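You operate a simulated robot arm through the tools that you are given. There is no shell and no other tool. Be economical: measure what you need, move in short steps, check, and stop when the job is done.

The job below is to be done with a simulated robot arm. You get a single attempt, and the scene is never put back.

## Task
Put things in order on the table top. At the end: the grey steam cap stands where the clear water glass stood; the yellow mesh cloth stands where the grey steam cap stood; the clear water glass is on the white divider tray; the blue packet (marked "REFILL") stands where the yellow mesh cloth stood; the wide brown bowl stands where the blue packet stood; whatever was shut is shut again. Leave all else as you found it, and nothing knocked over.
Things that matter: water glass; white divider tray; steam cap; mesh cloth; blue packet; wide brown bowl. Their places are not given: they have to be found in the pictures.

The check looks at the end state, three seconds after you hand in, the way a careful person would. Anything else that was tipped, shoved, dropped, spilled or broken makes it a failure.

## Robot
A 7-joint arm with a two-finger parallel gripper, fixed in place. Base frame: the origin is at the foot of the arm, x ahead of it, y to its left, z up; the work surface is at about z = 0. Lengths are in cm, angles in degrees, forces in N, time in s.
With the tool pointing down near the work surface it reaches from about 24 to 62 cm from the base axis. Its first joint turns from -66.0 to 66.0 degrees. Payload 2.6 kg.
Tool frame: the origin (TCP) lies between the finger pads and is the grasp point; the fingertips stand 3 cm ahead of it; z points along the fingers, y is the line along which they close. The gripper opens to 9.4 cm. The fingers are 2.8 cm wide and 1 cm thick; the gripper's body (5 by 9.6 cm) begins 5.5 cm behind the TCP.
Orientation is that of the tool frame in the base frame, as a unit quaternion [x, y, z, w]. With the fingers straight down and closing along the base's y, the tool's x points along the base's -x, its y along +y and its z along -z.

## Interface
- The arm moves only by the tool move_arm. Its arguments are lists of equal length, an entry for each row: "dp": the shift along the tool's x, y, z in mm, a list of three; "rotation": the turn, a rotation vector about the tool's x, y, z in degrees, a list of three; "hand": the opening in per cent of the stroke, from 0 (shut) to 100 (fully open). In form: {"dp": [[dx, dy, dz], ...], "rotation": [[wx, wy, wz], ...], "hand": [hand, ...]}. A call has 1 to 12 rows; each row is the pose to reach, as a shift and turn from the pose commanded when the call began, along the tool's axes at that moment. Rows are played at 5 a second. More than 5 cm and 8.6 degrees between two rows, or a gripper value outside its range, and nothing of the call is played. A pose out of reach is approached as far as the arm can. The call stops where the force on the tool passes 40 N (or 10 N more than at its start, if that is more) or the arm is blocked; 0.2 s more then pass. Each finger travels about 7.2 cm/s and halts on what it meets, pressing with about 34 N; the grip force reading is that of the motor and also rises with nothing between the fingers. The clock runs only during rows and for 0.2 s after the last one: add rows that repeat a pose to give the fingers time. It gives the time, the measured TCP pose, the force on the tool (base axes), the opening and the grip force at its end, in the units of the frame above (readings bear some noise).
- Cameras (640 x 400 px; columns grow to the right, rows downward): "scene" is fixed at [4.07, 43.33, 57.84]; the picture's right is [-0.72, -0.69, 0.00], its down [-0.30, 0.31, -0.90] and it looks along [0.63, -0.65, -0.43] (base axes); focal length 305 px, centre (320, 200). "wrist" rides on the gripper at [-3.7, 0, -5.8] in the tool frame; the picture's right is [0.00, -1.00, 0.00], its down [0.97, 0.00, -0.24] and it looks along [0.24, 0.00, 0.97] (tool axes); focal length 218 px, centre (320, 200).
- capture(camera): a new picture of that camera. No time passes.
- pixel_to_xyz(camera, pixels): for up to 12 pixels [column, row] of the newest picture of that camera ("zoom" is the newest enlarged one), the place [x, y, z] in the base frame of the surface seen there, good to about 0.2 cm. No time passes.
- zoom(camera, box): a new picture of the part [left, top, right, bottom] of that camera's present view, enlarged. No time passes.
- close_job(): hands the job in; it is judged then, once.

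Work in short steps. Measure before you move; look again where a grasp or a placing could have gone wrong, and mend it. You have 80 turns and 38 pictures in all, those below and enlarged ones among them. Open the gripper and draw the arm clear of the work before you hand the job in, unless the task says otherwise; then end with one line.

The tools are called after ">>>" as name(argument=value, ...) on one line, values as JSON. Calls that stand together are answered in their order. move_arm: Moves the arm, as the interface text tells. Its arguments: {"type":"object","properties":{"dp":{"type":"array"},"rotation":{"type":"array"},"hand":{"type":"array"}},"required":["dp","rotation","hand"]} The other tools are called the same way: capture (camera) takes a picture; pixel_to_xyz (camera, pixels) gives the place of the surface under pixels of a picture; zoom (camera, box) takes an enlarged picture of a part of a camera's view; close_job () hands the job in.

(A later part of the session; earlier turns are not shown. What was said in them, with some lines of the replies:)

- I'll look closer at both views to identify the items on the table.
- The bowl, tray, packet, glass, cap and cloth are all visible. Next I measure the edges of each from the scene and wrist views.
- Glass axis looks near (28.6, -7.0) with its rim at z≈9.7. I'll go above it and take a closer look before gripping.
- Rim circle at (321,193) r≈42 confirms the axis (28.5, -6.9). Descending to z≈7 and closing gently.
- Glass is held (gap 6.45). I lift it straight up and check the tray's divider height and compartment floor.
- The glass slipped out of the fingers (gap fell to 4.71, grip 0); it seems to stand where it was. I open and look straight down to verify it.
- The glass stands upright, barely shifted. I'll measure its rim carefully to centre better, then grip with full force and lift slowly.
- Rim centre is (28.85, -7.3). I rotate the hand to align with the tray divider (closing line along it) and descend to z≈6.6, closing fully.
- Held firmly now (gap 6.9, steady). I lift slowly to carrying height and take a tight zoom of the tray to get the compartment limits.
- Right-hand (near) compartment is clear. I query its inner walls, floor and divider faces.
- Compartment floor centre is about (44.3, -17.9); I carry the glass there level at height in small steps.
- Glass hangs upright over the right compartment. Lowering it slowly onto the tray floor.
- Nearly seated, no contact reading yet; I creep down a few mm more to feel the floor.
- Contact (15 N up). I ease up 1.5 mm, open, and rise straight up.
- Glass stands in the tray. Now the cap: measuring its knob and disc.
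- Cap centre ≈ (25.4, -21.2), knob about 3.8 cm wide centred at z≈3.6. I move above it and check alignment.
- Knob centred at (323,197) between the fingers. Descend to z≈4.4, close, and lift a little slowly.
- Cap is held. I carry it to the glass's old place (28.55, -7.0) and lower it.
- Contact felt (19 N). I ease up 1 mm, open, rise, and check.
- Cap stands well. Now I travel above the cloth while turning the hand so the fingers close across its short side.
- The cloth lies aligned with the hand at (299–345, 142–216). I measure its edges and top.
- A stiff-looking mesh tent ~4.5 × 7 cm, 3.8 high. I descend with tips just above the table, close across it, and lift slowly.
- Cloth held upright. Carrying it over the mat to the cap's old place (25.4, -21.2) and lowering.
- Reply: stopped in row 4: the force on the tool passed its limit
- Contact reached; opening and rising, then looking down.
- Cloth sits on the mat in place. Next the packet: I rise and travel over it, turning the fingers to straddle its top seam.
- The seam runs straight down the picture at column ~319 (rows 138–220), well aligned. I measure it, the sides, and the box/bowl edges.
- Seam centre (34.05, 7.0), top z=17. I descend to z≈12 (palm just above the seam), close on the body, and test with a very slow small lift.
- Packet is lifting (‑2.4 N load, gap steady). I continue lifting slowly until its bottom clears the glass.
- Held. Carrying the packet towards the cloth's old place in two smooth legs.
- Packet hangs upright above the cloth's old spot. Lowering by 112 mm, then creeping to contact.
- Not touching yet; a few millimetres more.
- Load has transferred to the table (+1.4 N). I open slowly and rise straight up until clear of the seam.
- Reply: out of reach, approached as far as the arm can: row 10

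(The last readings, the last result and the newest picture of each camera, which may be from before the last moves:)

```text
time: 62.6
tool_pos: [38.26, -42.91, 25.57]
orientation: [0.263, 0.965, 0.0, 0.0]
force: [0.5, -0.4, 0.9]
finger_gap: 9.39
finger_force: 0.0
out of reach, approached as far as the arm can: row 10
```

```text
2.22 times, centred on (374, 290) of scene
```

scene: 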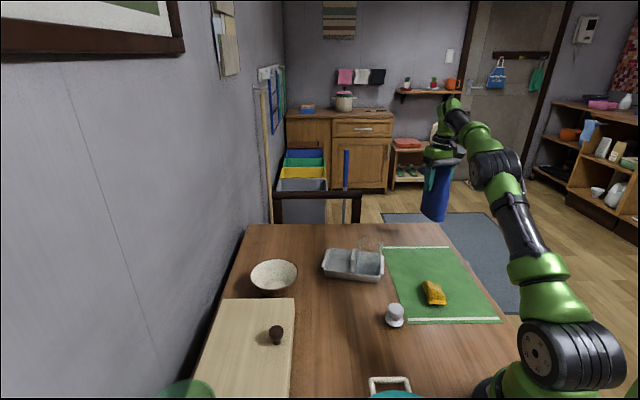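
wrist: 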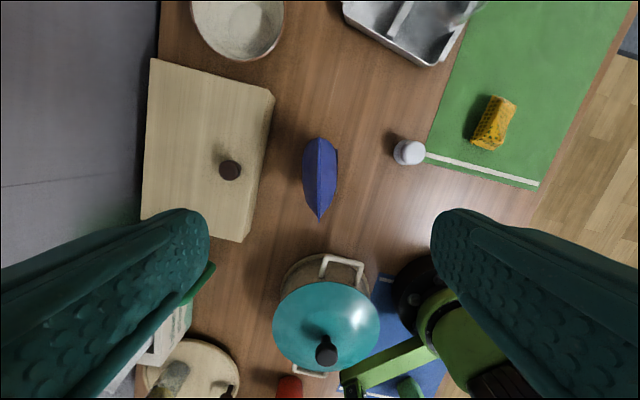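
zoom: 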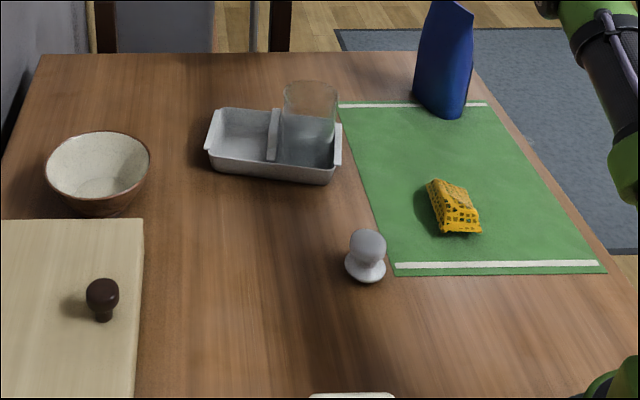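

Packet stands upright at the cloth's spot. Now I swing back over to the bowl, turning the closing line to base y.

>>> move_arm(dp=[[3, 12, 0], [10, 45, 0], [19, 85, 5], [28, 127, 12], [37, 170, 20], [46, 212, 28], [56, 255, 36], [65, 298, 36], [75, 340, 36], [84, 382, 36], [91, 415, 36], [94, 429, 36]], rotation=[[0, 0, 0], [0, 0, -3], [0, 0, -6], [0, 0, -10], [0, 0, -14], [0, 0, -18], [0, 0, -22], [0, 0, -26], [0, 0, -30.5], [0, 0, -30.5], [0, 0, -30.5], [0, 0, -30.5]], hand=[100, 100, 100, 100, 100, 100, 100, 100, 100, 100, 100, 100])

>>> capture(camera="wrist")

```text
time: 65.2
tool_pos: [57.65, -1.59, 24.82]
orientation: [0.001, 1.0, 0.001, 0.001]
force: [0.4, 0.3, 0.4]
finger_gap: 9.4
finger_force: 0.0
out of reach, approached as far as the arm can: row 1, 2, 3, 4, 5, 6, 7, 8, 9, 10, 11, 12
```

```text
11 pictures are left
```

wrist: 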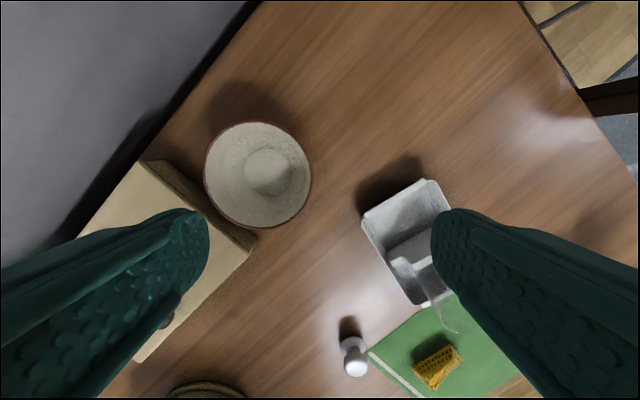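

Bowl rim is at (258,175) radius ~53. The reading is off my target, so I hold one row to learn the settled pose and measure the bowl's profile.

>>> pixel_to_xyz(camera="wrist", pixels=[[205, 175], [311, 175], [258, 123], [255, 226], [300, 178], [290, 175], [280, 174], [268, 174], [300, 200], [309, 178], [245, 235], [150, 165]])

>>> move_arm(dp=[[0, 0, 0], [0, 0, 0]], rotation=[[0, 0, 0], [0, 0, 0]], hand=[100, 100])

```text
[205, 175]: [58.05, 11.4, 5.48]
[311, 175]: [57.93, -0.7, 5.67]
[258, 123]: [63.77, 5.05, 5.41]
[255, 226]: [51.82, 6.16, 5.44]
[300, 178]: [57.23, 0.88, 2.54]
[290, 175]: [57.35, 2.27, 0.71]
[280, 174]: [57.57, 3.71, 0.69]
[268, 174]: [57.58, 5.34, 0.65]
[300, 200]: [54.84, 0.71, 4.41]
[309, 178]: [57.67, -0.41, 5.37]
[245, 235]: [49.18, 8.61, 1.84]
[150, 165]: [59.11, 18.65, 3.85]
```

```text
time: 65.8
tool_pos: [57.6, -1.63, 24.76]
orientation: [0.001, 1.0, 0.0, 0.0]
force: [-0.1, 0.7, -0.8]
finger_gap: 9.4
finger_force: 0.2
```

Bowl centre (57.8, 5.35), rim radius 6.05 at z=5.5; the wall leans ~25°. I'll tilt the hand 22° to match the near (‑y) wall and straddle it, then check before closing.

>>> move_arm(dp=[[-1, 3, 35], [-2, 7, 70], [-2, 7, 105], [-2, 7, 135], [-2, 7, 160], [-2, 7, 175], [-2, 7, 184], [-2, 7, 184]], rotation=[[-7, 0, 0], [-15, 0, 0], [-22, 0, 0], [-22, 0, 0], [-22, 0, 0], [-22, 0, 0], [-22, 0, 0], [-22, 0, 0]], hand=[60, 55, 55, 55, 55, 55, 55, 55])

>>> zoom(camera="scene", box=[220, 210, 348, 310])

>>> capture(camera="wrist")

```text
time: 67.6
tool_pos: [61.21, -1.47, 6.46]
orientation: [0.001, 0.982, 0.191, 0.0]
force: [-0.9, 0.0, 1.4]
finger_gap: 5.17
finger_force: 0.1
out of reach, approached as far as the arm can: row 1, 2, 3, 4, 5, 6, 7, 8
```

```text
4.00 times, centred on (284, 260) of scene
```

zoom: 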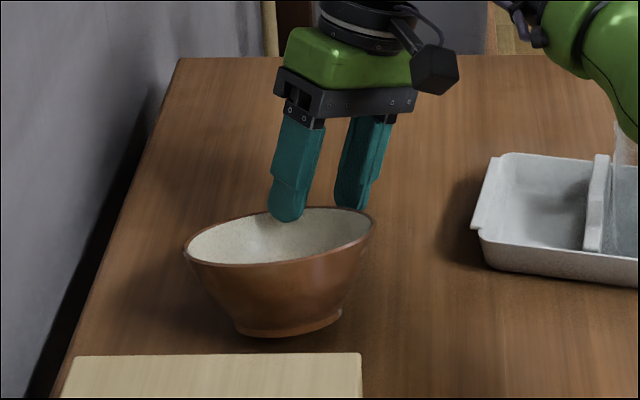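

```text
9 pictures are left
```

wrist: 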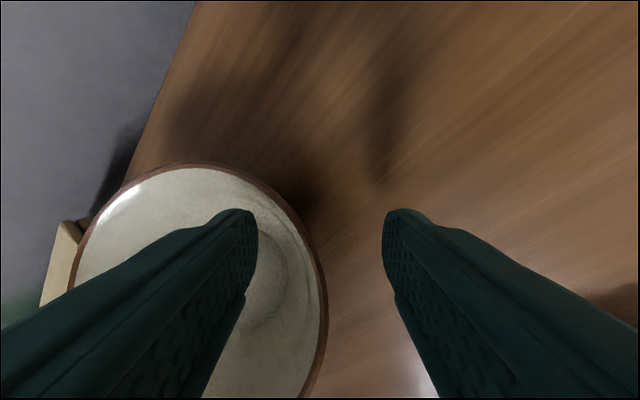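

The arm ended 3.4 cm too far in x (flagged out of reach). Nothing touched. I back out along the tool axis, then pull toward the base to see whether it tracks.

>>> move_arm(dp=[[0, 0, -25], [0, 0, -60], [20, 0, -80], [50, 0, -80], [70, 0, -80], [70, 0, -80]], rotation=[[0, 0, 0], [0, 0, 0], [0, 0, 0], [0, 0, 0], [0, 0, 0], [0, 0, 0]], hand=[55, 55, 55, 55, 55, 55])

```text
time: 69.0
tool_pos: [59.61, -5.44, 14.77]
orientation: [0.001, 0.982, 0.191, 0.0]
force: [0.0, 0.2, 1.2]
finger_gap: 5.16
finger_force: 0.1
out of reach, approached as far as the arm can: row 2, 3, 4, 5, 6
```

It doesn't retract properly. I look at the arm's posture.

>>> capture(camera="scene")

>>> move_arm(dp=[[0, 0, -20], [0, 0, -20]], rotation=[[7, 0, 0], [7, 0, 0]], hand=[55, 55])

```text
8 pictures are left
```

scene: 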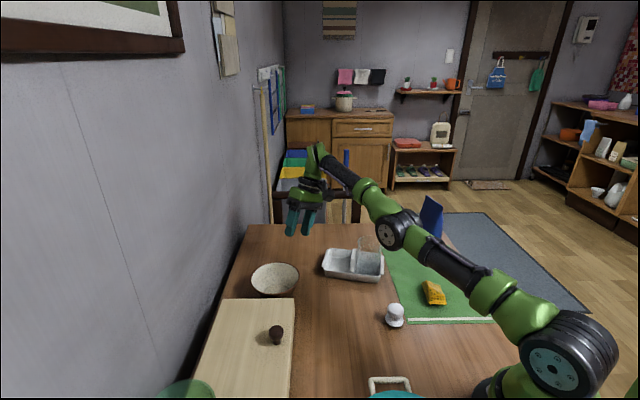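

```text
time: 69.6
tool_pos: [59.57, -6.12, 16.63]
orientation: [0.001, 0.992, 0.13, 0.0]
force: [0.3, -0.3, -0.4]
finger_gap: 5.18
finger_force: 0.0
```

The arm is almost straight (singular), so inward moves progress slowly. I untilt and pull inward in many small rows, rising a little.

>>> move_arm(dp=[[10, 0, 0], [20, 0, 0], [30, 0, 0], [40, 0, 0], [50, 0, 0], [60, 0, 0], [70, 0, 0], [80, 0, 0], [90, 0, 0], [100, 0, 0], [100, 0, 0], [100, 0, 0]], rotation=[[5, 0, 0], [10, 0, 0], [15, 0, 0], [15, 0, 0], [15, 0, 0], [15, 0, 0], [15, 0, 0], [15, 0, 0], [15, 0, 0], [15, 0, 0], [15, 0, 0], [15, 0, 0]], hand=[55, 55, 55, 55, 55, 55, 55, 55, 55, 55, 55, 55])

```text
time: 72.2
tool_pos: [59.04, -7.55, 19.25]
orientation: [0.002, 1.0, 0.0, 0.0]
force: [-0.9, -0.3, 0.0]
finger_gap: 5.19
finger_force: 0.2
out of reach, approached as far as the arm can: row 1, 2, 3, 4, 5, 6, 7, 8, 9, 10, 11, 12
```

The tool is sliding on the full-reach sphere: the elbow has straightened and is stuck past its straight point. I push outward to let it straighten, then pull back in.

>>> move_arm(dp=[[-40, 0, 0], [-80, 0, 0], [-120, 0, 0], [-120, 0, 0], [-80, 0, 0], [-40, 0, 0], [0, 0, 0], [30, 0, 0], [60, 0, 0], [90, 0, 0], [90, 0, 0]], rotation=[[0, 0, 0], [0, 0, 0], [0, 0, 0], [0, 0, 0], [0, 0, 0], [0, 0, 0], [0, 0, 0], [0, 0, 0], [0, 0, 0], [0, 0, 0], [0, 0, 0]], hand=[55, 55, 55, 55, 55, 55, 55, 55, 55, 55, 55])

```text
time: 74.6
tool_pos: [57.88, -9.27, 22.23]
orientation: [0.001, 1.0, 0.001, 0.0]
force: [-0.3, -0.5, 0.2]
finger_gap: 5.17
finger_force: 0.1
out of reach, approached as far as the arm can: row 1, 2, 3, 4, 5, 6, 7, 8, 9, 10, 11
```

Still stuck on the sphere. I push outward much farther (large residual) and return, hoping the elbow crosses its straight point.

>>> move_arm(dp=[[-48, 0, -10], [-96, 0, -20], [-144, 0, -30], [-192, 0, -40], [-240, 0, -50], [-288, 0, -50]], rotation=[[0, 0, 0], [0, 0, 0], [0, 0, 0], [0, 0, 0], [0, 0, 0], [0, 0, 0]], hand=[55, 55, 55, 55, 55, 55])

>>> move_arm(dp=[[15, 0, 0], [30, 0, 0], [45, 0, 0], [60, 0, 0], [60, 0, 0]], rotation=[[0, 0, 0], [0, 0, 0], [0, 0, 0], [0, 0, 0], [0, 0, 0]], hand=[55, 55, 55, 55, 55])

```text
time: 76.0
tool_pos: [59.03, -6.71, 20.33]
orientation: [0.002, 1.0, -0.001, 0.001]
force: [0.6, -0.4, 0.1]
finger_gap: 5.16
finger_force: 0.1
out of reach, approached as far as the arm can: row 1, 2, 3, 4, 5, 6
```

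```text
time: 77.2
tool_pos: [58.13, -8.07, 21.71]
orientation: [0.001, 1.0, 0.0, 0.0]
force: [-0.7, 0.5, -0.2]
finger_gap: 5.16
finger_force: 0.1
out of reach, approached as far as the arm can: row 1, 2, 3, 4, 5
```

Still bound. I try several small out-then-in pulses with different sizes; any success leaves the arm pulled in.

>>> move_arm(dp=[[-5, 0, -2], [20, 0, 0], [60, 0, 0], [60, 0, 0]], rotation=[[0, 0, 0], [0, 0, 0], [0, 0, 0], [0, 0, 0]], hand=[55, 55, 55, 55])

>>> move_arm(dp=[[-12, 0, -4], [20, 0, 0], [60, 0, 0], [60, 0, 0]], rotation=[[0, 0, 0], [0, 0, 0], [0, 0, 0], [0, 0, 0]], hand=[55, 55, 55, 55])

>>> move_arm(dp=[[-25, 0, -8], [20, 0, 0], [60, 0, 0], [60, 0, 0]], rotation=[[0, 0, 0], [0, 0, 0], [0, 0, 0], [0, 0, 0]], hand=[55, 55, 55, 55])

>>> move_arm(dp=[[-40, 0, -14], [5, 0, 0], [50, 0, 0], [60, 0, 0]], rotation=[[0, 0, 0], [0, 0, 0], [0, 0, 0], [0, 0, 0]], hand=[55, 55, 55, 55])

```text
time: 78.2
tool_pos: [57.41, -8.8, 23.49]
orientation: [0.001, 1.0, 0.0, 0.0]
force: [-0.2, 0.2, 0.4]
finger_gap: 5.19
finger_force: 0.1
out of reach, approached as far as the arm can: row 1, 2, 3, 4
```

```text
time: 79.2
tool_pos: [56.45, -9.59, 25.62]
orientation: [0.002, 1.0, -0.001, -0.001]
force: [0.0, -0.5, 0.3]
finger_gap: 5.21
finger_force: 0.0
out of reach, approached as far as the arm can: row 1, 2, 3, 4
```

```text
time: 80.2
tool_pos: [55.24, -10.87, 27.82]
orientation: [0.001, 1.0, 0.0, 0.001]
force: [0.5, 0.4, 0.3]
finger_gap: 5.19
finger_force: 0.1
out of reach, approached as far as the arm can: row 1, 2, 3, 4
```

```text
time: 81.2
tool_pos: [54.42, -11.11, 29.44]
orientation: [0.002, 1.0, 0.0, 0.001]
force: [-0.1, 0.2, -0.5]
finger_gap: 5.17
finger_force: 0.0
out of reach, approached as far as the arm can: row 1, 2, 3, 4
```

The elbow still won't cross. A pitch rotation (fingers toward the base) gives the elbow a first-order share, so I tilt the tool inward by 40° keeping the wrist roughly still, then pull in.

>>> move_arm(dp=[[32, 0, -2], [63, 0, -9], [93, 0, -20], [122, 0, -35], [148, 0, -54], [148, 0, -54], [175, 0, -45], [205, 0, -35], [235, 0, -25], [235, 0, -25]], rotation=[[0, 8, 0], [0, 16, 0], [0, 24, 0], [0, 32, 0], [0, 40, 0], [0, 40, 0], [0, 40, 0], [0, 40, 0], [0, 40, 0], [0, 40, 0]], hand=[55, 55, 55, 55, 55, 55, 55, 55, 55, 55])

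```text
time: 83.4
tool_pos: [32.06, -10.54, 31.44]
orientation: [0.002, 0.943, 0.002, -0.332]
force: [-0.8, -0.2, 0.7]
finger_gap: 5.18
finger_force: 0.0
out of reach, approached as far as the arm can: row 3, 4, 5, 6, 7, 8, 9, 10
```

It reached within ~1 cm of the deep-inward target. Now I rotate back to vertical at this spot and see if it tracks.

>>> move_arm(dp=[[0, 0, 0], [0, 0, 0], [0, 0, 0], [0, 0, 0], [0, 0, 0], [0, 0, 0]], rotation=[[0, -8, 0], [0, -16, 0], [0, -24, 0], [0, -32, 0], [0, -38.8, 0], [0, -38.8, 0]], hand=[55, 55, 55, 55, 55, 55])

```text
time: 84.8
tool_pos: [32.07, -10.39, 31.57]
orientation: [0.002, 1.0, 0.0, -0.009]
force: [1.2, 0.3, -0.2]
finger_gap: 5.17
finger_force: 0.1
```

The arm is back in a normal posture. Now I approach the bowl from the base side: waypoint (48, -4, 18) with yaw turned 45°.

>>> move_arm(dp=[[-15, 6, 14], [-45, 18, 38], [-75, 30, 64], [-105, 42, 90], [-135, 54, 115], [-155, 62, 132], [-159, 64, 136], [-159, 64, 136]], rotation=[[0, 0, 7], [0, 0, 14], [0, 0, 21], [0, 0, 28], [0, 0, 35], [0, 0, 42], [0, 0, 45], [0, 0, 45]], hand=[55, 55, 55, 55, 55, 55, 55, 55])

>>> capture(camera="wrist")

```text
time: 86.6
tool_pos: [47.84, -4.29, 17.45]
orientation: [0.384, 0.923, -0.003, -0.009]
force: [-0.7, 0.4, 0.4]
finger_gap: 5.15
finger_force: 0.1
```

```text
7 pictures are left
```

wrist: 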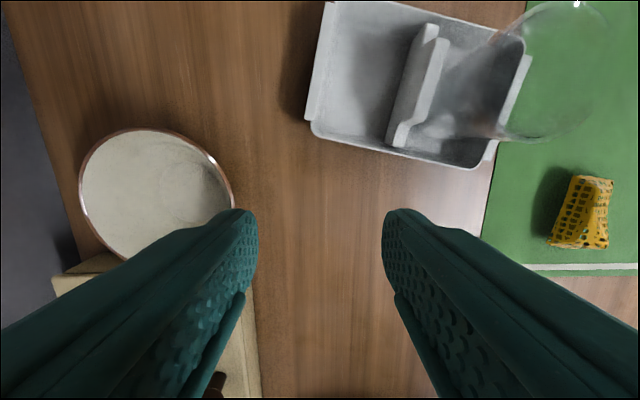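

View confirms clear space. Checking the rim again and moving to a tilted pre-grasp above the near rim.

>>> pixel_to_xyz(camera="wrist", pixels=[[81, 195], [232, 188], [150, 130], [110, 145], [205, 148]])

>>> move_arm(dp=[[-1, 15, 10], [-2, 35, 20], [-3, 55, 35], [-3, 70, 50], [-3, 75, 62], [-3, 75, 62]], rotation=[[-6, 0, 0], [-12, 0, 0], [-18, 0, 0], [-22, 0, 0], [-22, 0, 0], [-22, 0, 0]], hand=[55, 55, 55, 55, 55, 55])

```text
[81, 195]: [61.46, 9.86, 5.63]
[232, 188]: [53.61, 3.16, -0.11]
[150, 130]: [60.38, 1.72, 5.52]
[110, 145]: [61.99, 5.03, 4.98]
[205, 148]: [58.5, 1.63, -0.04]
```

```text
time: 88.0
tool_pos: [53.13, 1.01, 11.37]
orientation: [0.379, 0.907, 0.174, 0.064]
force: [0.3, -1.0, -0.1]
finger_gap: 5.16
finger_force: 0.0
```

Rim samples look slightly inconsistent, so I take one more wrist look here before descending.

>>> capture(camera="wrist")

>>> pixel_to_xyz(camera="scene", pixels=[[252, 275], [297, 271], [275, 260], [270, 296]])

```text
6 pictures are left
```

wrist: 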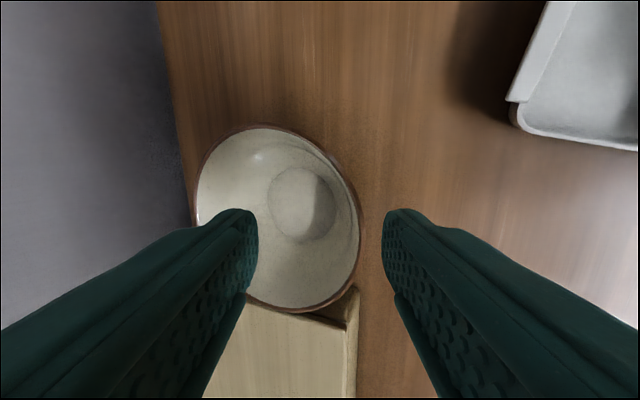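

```text
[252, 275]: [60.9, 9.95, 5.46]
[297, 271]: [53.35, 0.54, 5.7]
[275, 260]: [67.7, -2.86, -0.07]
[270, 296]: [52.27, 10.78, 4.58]
```

Measuring the rim and the box corner in this view.

>>> pixel_to_xyz(camera="wrist", pixels=[[270, 127], [358, 225], [340, 178], [352, 260], [330, 298], [300, 310], [197, 190], [215, 150], [355, 292], [345, 220], [325, 215], [335, 322]])

```text
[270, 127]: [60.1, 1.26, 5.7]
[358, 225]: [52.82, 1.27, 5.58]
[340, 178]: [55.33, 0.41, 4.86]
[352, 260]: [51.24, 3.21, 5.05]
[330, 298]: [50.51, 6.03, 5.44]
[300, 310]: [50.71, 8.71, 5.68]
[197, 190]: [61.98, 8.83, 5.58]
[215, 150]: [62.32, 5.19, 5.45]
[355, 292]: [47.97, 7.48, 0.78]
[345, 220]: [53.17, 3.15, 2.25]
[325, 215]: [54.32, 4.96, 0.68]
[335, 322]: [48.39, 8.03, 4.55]
```

Refit: bowl centre (56.4, 5.95), R 6.0, rim z 5.5. I descend to straddle the rim at TCP (52.0, 1.5, 6.4), still open.

>>> move_arm(dp=[[4, -8, 15], [8, -16, 30], [11, -22, 40], [11, -22.5, 45], [11, -22.5, 45]], rotation=[[0, 0, 0], [0, 0, 0], [0, 0, 0], [0, 0, 0], [0, 0, 0]], hand=[55, 55, 55, 55, 55])

>>> zoom(camera="scene", box=[220, 220, 348, 310])

```text
time: 89.2
tool_pos: [51.92, 1.44, 6.34]
orientation: [0.379, 0.907, 0.173, 0.064]
force: [-0.1, 0.2, 0.8]
finger_gap: 5.18
finger_force: 0.0
```

```text
4.44 times, centred on (284, 265) of scene
```

zoom: 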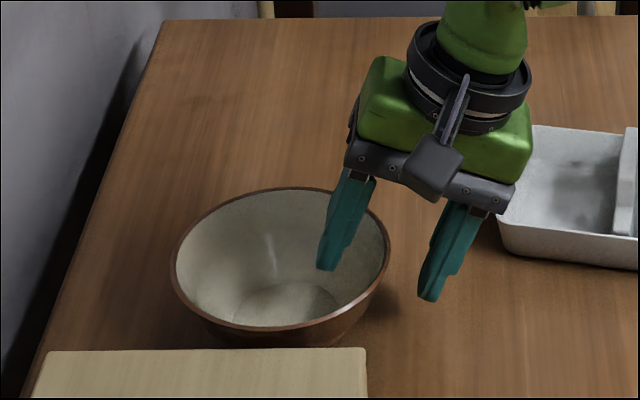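

Fingers straddle the wall cleanly, one inside and one outside. Closing, then a slow small lift.

>>> move_arm(dp=[[0, 0, 0], [0, 0, 0], [0, 0, 0], [0, 0, 0], [0, 0, 0], [0, 0, 0]], rotation=[[0, 0, 0], [0, 0, 0], [0, 0, 0], [0, 0, 0], [0, 0, 0], [0, 0, 0]], hand=[45, 35, 25, 10, 0, 0])

>>> move_arm(dp=[[0, 1, -2], [0, 2, -4], [0, 3, -8], [0, 5, -12], [0, 6, -16], [0, 8, -20]], rotation=[[0, 0, 0], [0, 0, 0], [0, 0, 0], [0, 0, 0], [0, 0, 0], [0, 0, 0]], hand=[0, 0, 0, 0, 0, 0])

>>> zoom(camera="scene", box=[220, 220, 348, 310])

```text
time: 90.6
tool_pos: [51.89, 1.57, 6.41]
orientation: [0.378, 0.907, 0.174, 0.066]
force: [1.2, 3.4, 8.9]
finger_gap: 0.38
finger_force: 33.7
```

```text
time: 92.0
tool_pos: [51.98, 1.39, 8.47]
orientation: [0.378, 0.907, 0.173, 0.064]
force: [-0.1, -0.7, -2.0]
finger_gap: 0.33
finger_force: 33.3
```

```text
4.44 times, centred on (284, 265) of scene
```

zoom: 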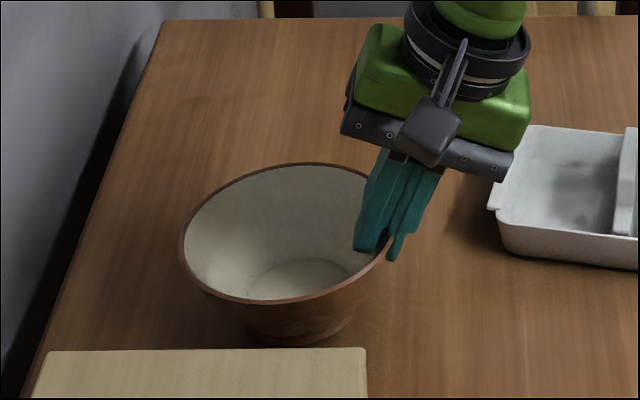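

Bowl is held and off the table, tipped only a few degrees. I lift it to z≈15 and carry it toward the packet's old place, turning the hand 45° about the vertical so the wrist stays in reach.

>>> move_arm(dp=[[0, 4, -10], [0.5, 12, -30], [1, 20, -50], [1, 23.7, -60.6], [10, 15, -64], [26, -2, -70], [45, -21, -77], [64, -40, -84], [83, -60, -91], [102, -80, -98], [117, -94, -104], [122.6, -100, -107]], rotation=[[0, 0, 0], [0, 0, 0], [0, 0, 0], [0, 0, 0], [0.05, 1.1, -2.8], [0.15, 3.6, -9.3], [0.25, 6.2, -15.8], [0.35, 8.7, -22.3], [0.45, 11.3, -28.8], [0.55, 13.8, -35.3], [0.65, 16, -40.8], [0.7, 16.4, -41.9]], hand=[0, 0, 0, 0, 0, 0, 0, 0, 0, 0, 0, 0])

>>> zoom(camera="scene", box=[200, 200, 440, 380])

```text
time: 94.6
tool_pos: [34.0, 0.92, 15.08]
orientation: [0.002, 0.983, 0.184, -0.008]
force: [-0.6, -0.9, -2.7]
finger_gap: 0.29
finger_force: 34.0
```

```text
2.22 times, centred on (320, 290) of scene
```

zoom: 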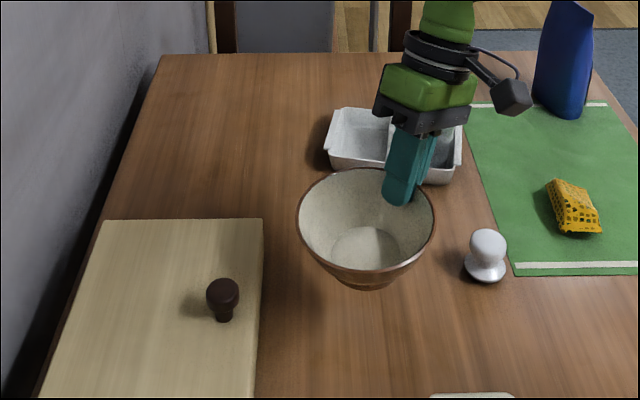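

Bowl held over the place. I measure rim heights to see its tilt and centre.

>>> pixel_to_xyz(camera="zoom", pixels=[[299, 222], [434, 218], [352, 169], [320, 185], [360, 270], [400, 260], [325, 255], [367, 287], [428, 195]])

```text
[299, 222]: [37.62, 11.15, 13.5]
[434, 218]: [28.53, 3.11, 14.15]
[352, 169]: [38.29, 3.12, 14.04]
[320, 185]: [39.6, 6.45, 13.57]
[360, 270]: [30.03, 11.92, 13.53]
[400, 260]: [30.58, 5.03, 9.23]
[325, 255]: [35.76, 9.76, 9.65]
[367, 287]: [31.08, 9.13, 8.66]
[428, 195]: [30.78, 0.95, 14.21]
```

Far side is ~4° low and the centre is (33.5, 6.7). I level it by 4°, shift (+0.5, +0.3), and lower to just above the table.

>>> move_arm(dp=[[-3, 1, 0], [-5, 3, 1], [-5, -3, 17], [-5, -9, 33], [-5.5, -15, 48], [-6, -20, 61], [-6, -24, 70], [-6.3, -26.8, 77.4], [-6.3, -26.8, 77.4]], rotation=[[-2, 0, 0], [-4, 0, 0], [-4, 0, 0], [-4, 0, 0], [-4, 0, 0], [-4, 0, 0], [-4, 0, 0], [-4, 0, 0], [-4, 0, 0]], hand=[0, 0, 0, 0, 0, 0, 0, 0, 0])

>>> zoom(camera="scene", box=[260, 260, 420, 380])

```text
time: 96.6
tool_pos: [34.61, 1.18, 6.87]
orientation: [0.003, 0.976, 0.219, -0.008]
force: [0.4, 0.0, -2.5]
finger_gap: 0.3
finger_force: 33.9
```

```text
3.33 times, centred on (340, 320) of scene
```

zoom: 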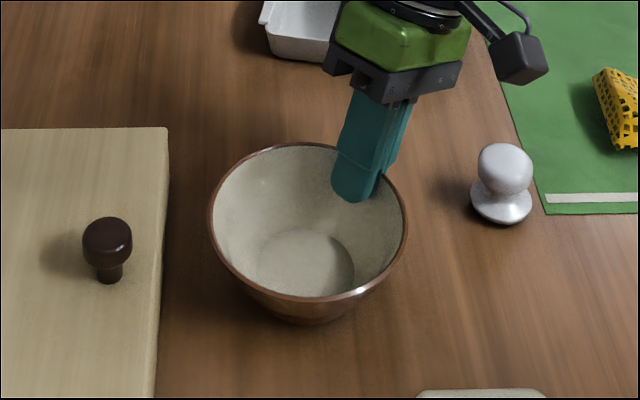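

Just above the table. Creeping down 5 mm to feel contact.

>>> move_arm(dp=[[0, -0.9, 1.8], [0, -1.3, 2.7], [0, -1.7, 3.6], [0, -2.1, 4.5], [0, -2.1, 4.5]], rotation=[[0, 0, 0], [0, 0, 0], [0, 0, 0], [0, 0, 0], [0, 0, 0]], hand=[0, 0, 0, 0, 0])

>>> pixel_to_xyz(camera="zoom", pixels=[[210, 215], [405, 225], [255, 152], [330, 298], [230, 260], [380, 275], [310, 322]])

```text
time: 97.8
tool_pos: [34.65, 1.02, 6.3]
orientation: [0.004, 0.976, 0.218, -0.007]
force: [-9.3, -5.3, 23.2]
finger_gap: 0.32
finger_force: 33.7
```

```text
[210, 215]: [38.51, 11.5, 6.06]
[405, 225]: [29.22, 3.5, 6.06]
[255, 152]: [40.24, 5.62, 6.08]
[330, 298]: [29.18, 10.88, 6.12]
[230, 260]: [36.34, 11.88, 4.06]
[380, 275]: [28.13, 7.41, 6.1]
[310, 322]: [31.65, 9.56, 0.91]
```

Rim is level all round (before the last creep) and contact is felt. I ease off 1 mm, open, and withdraw along the tool axis.

>>> move_arm(dp=[[0, 0.5, -1], [0, 0.5, -1], [0, 0.5, -1], [0, 0.5, -1], [0, 0.5, -1], [0, 0.5, -15], [0, 0.5, -40], [0, 0.5, -70], [0, 0.5, -100]], rotation=[[0, 0, 0], [0, 0, 0], [0, 0, 0], [0, 0, 0], [0, 0, 0], [0, 0, 0], [0, 0, 0], [0, 0, 0], [0, 0, 0]], hand=[0, 12, 25, 40, 40, 40, 40, 40, 40])

>>> move_arm(dp=[[0, 0, -30], [0, 0, -60], [0, 0, -90], [0, 0, -110]], rotation=[[6, 0, 0], [12, 0, 0], [18, 0, 0], [25, 0, 0]], hand=[60, 80, 100, 100])

>>> capture(camera="scene")

```text
time: 99.8
tool_pos: [34.63, -3.23, 15.41]
orientation: [0.002, 0.976, 0.218, -0.009]
force: [0.0, 0.5, -0.2]
finger_gap: 3.77
finger_force: 0.0
```

```text
time: 100.8
tool_pos: [34.98, -7.94, 25.52]
orientation: [0.002, 1.0, 0.001, -0.009]
force: [1.1, 0.4, 0.1]
finger_gap: 9.41
finger_force: 0.0
```

```text
1 pictures are left
```

scene: 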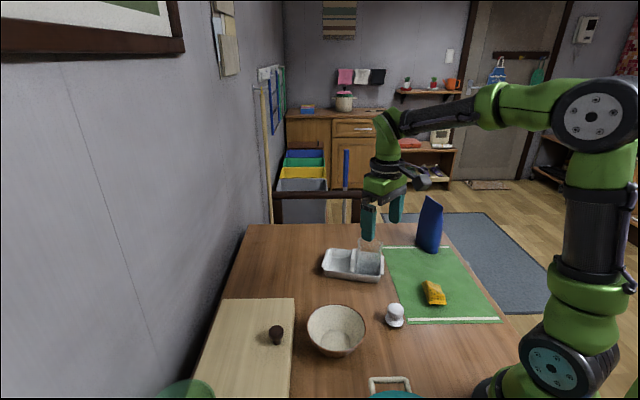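

Everything stands in place: bowl (336,330), cap (395,315), cloth (434,293), packet (430,224), glass in the tray (370,262). I raise the arm clear.

>>> move_arm(dp=[[0, 0, -35], [0, 0, -70], [0, 0, -100], [0, 0, -100]], rotation=[[0, 0, 0], [0, 0, 0], [0, 0, 0], [0, 0, 0]], hand=[100, 100, 100, 100])

>>> zoom(camera="scene", box=[220, 180, 540, 380])

```text
time: 101.8
tool_pos: [35.23, -7.83, 35.45]
orientation: [0.001, 1.0, 0.002, -0.009]
force: [-1.2, -0.4, 0.4]
finger_gap: 9.39
finger_force: 0.1
```

```text
2.00 times, centred on (380, 280) of scene
```

zoom: 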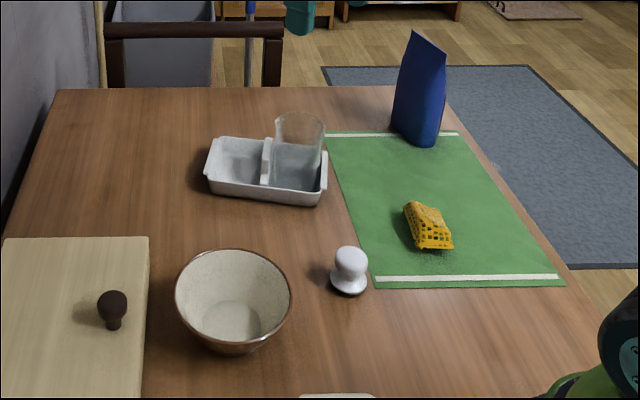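

All items are upright in their required places, the gripper is open and the arm is clear. Handing in.

>>> close_job()

```text
The job is handed in.
```

The job is handed in: the last picture shows all five items upright in their new places with the arm clear; I opened nothing, so nothing needed shutting, and the bowl may have been nudged about a centimetre before I picked it up.
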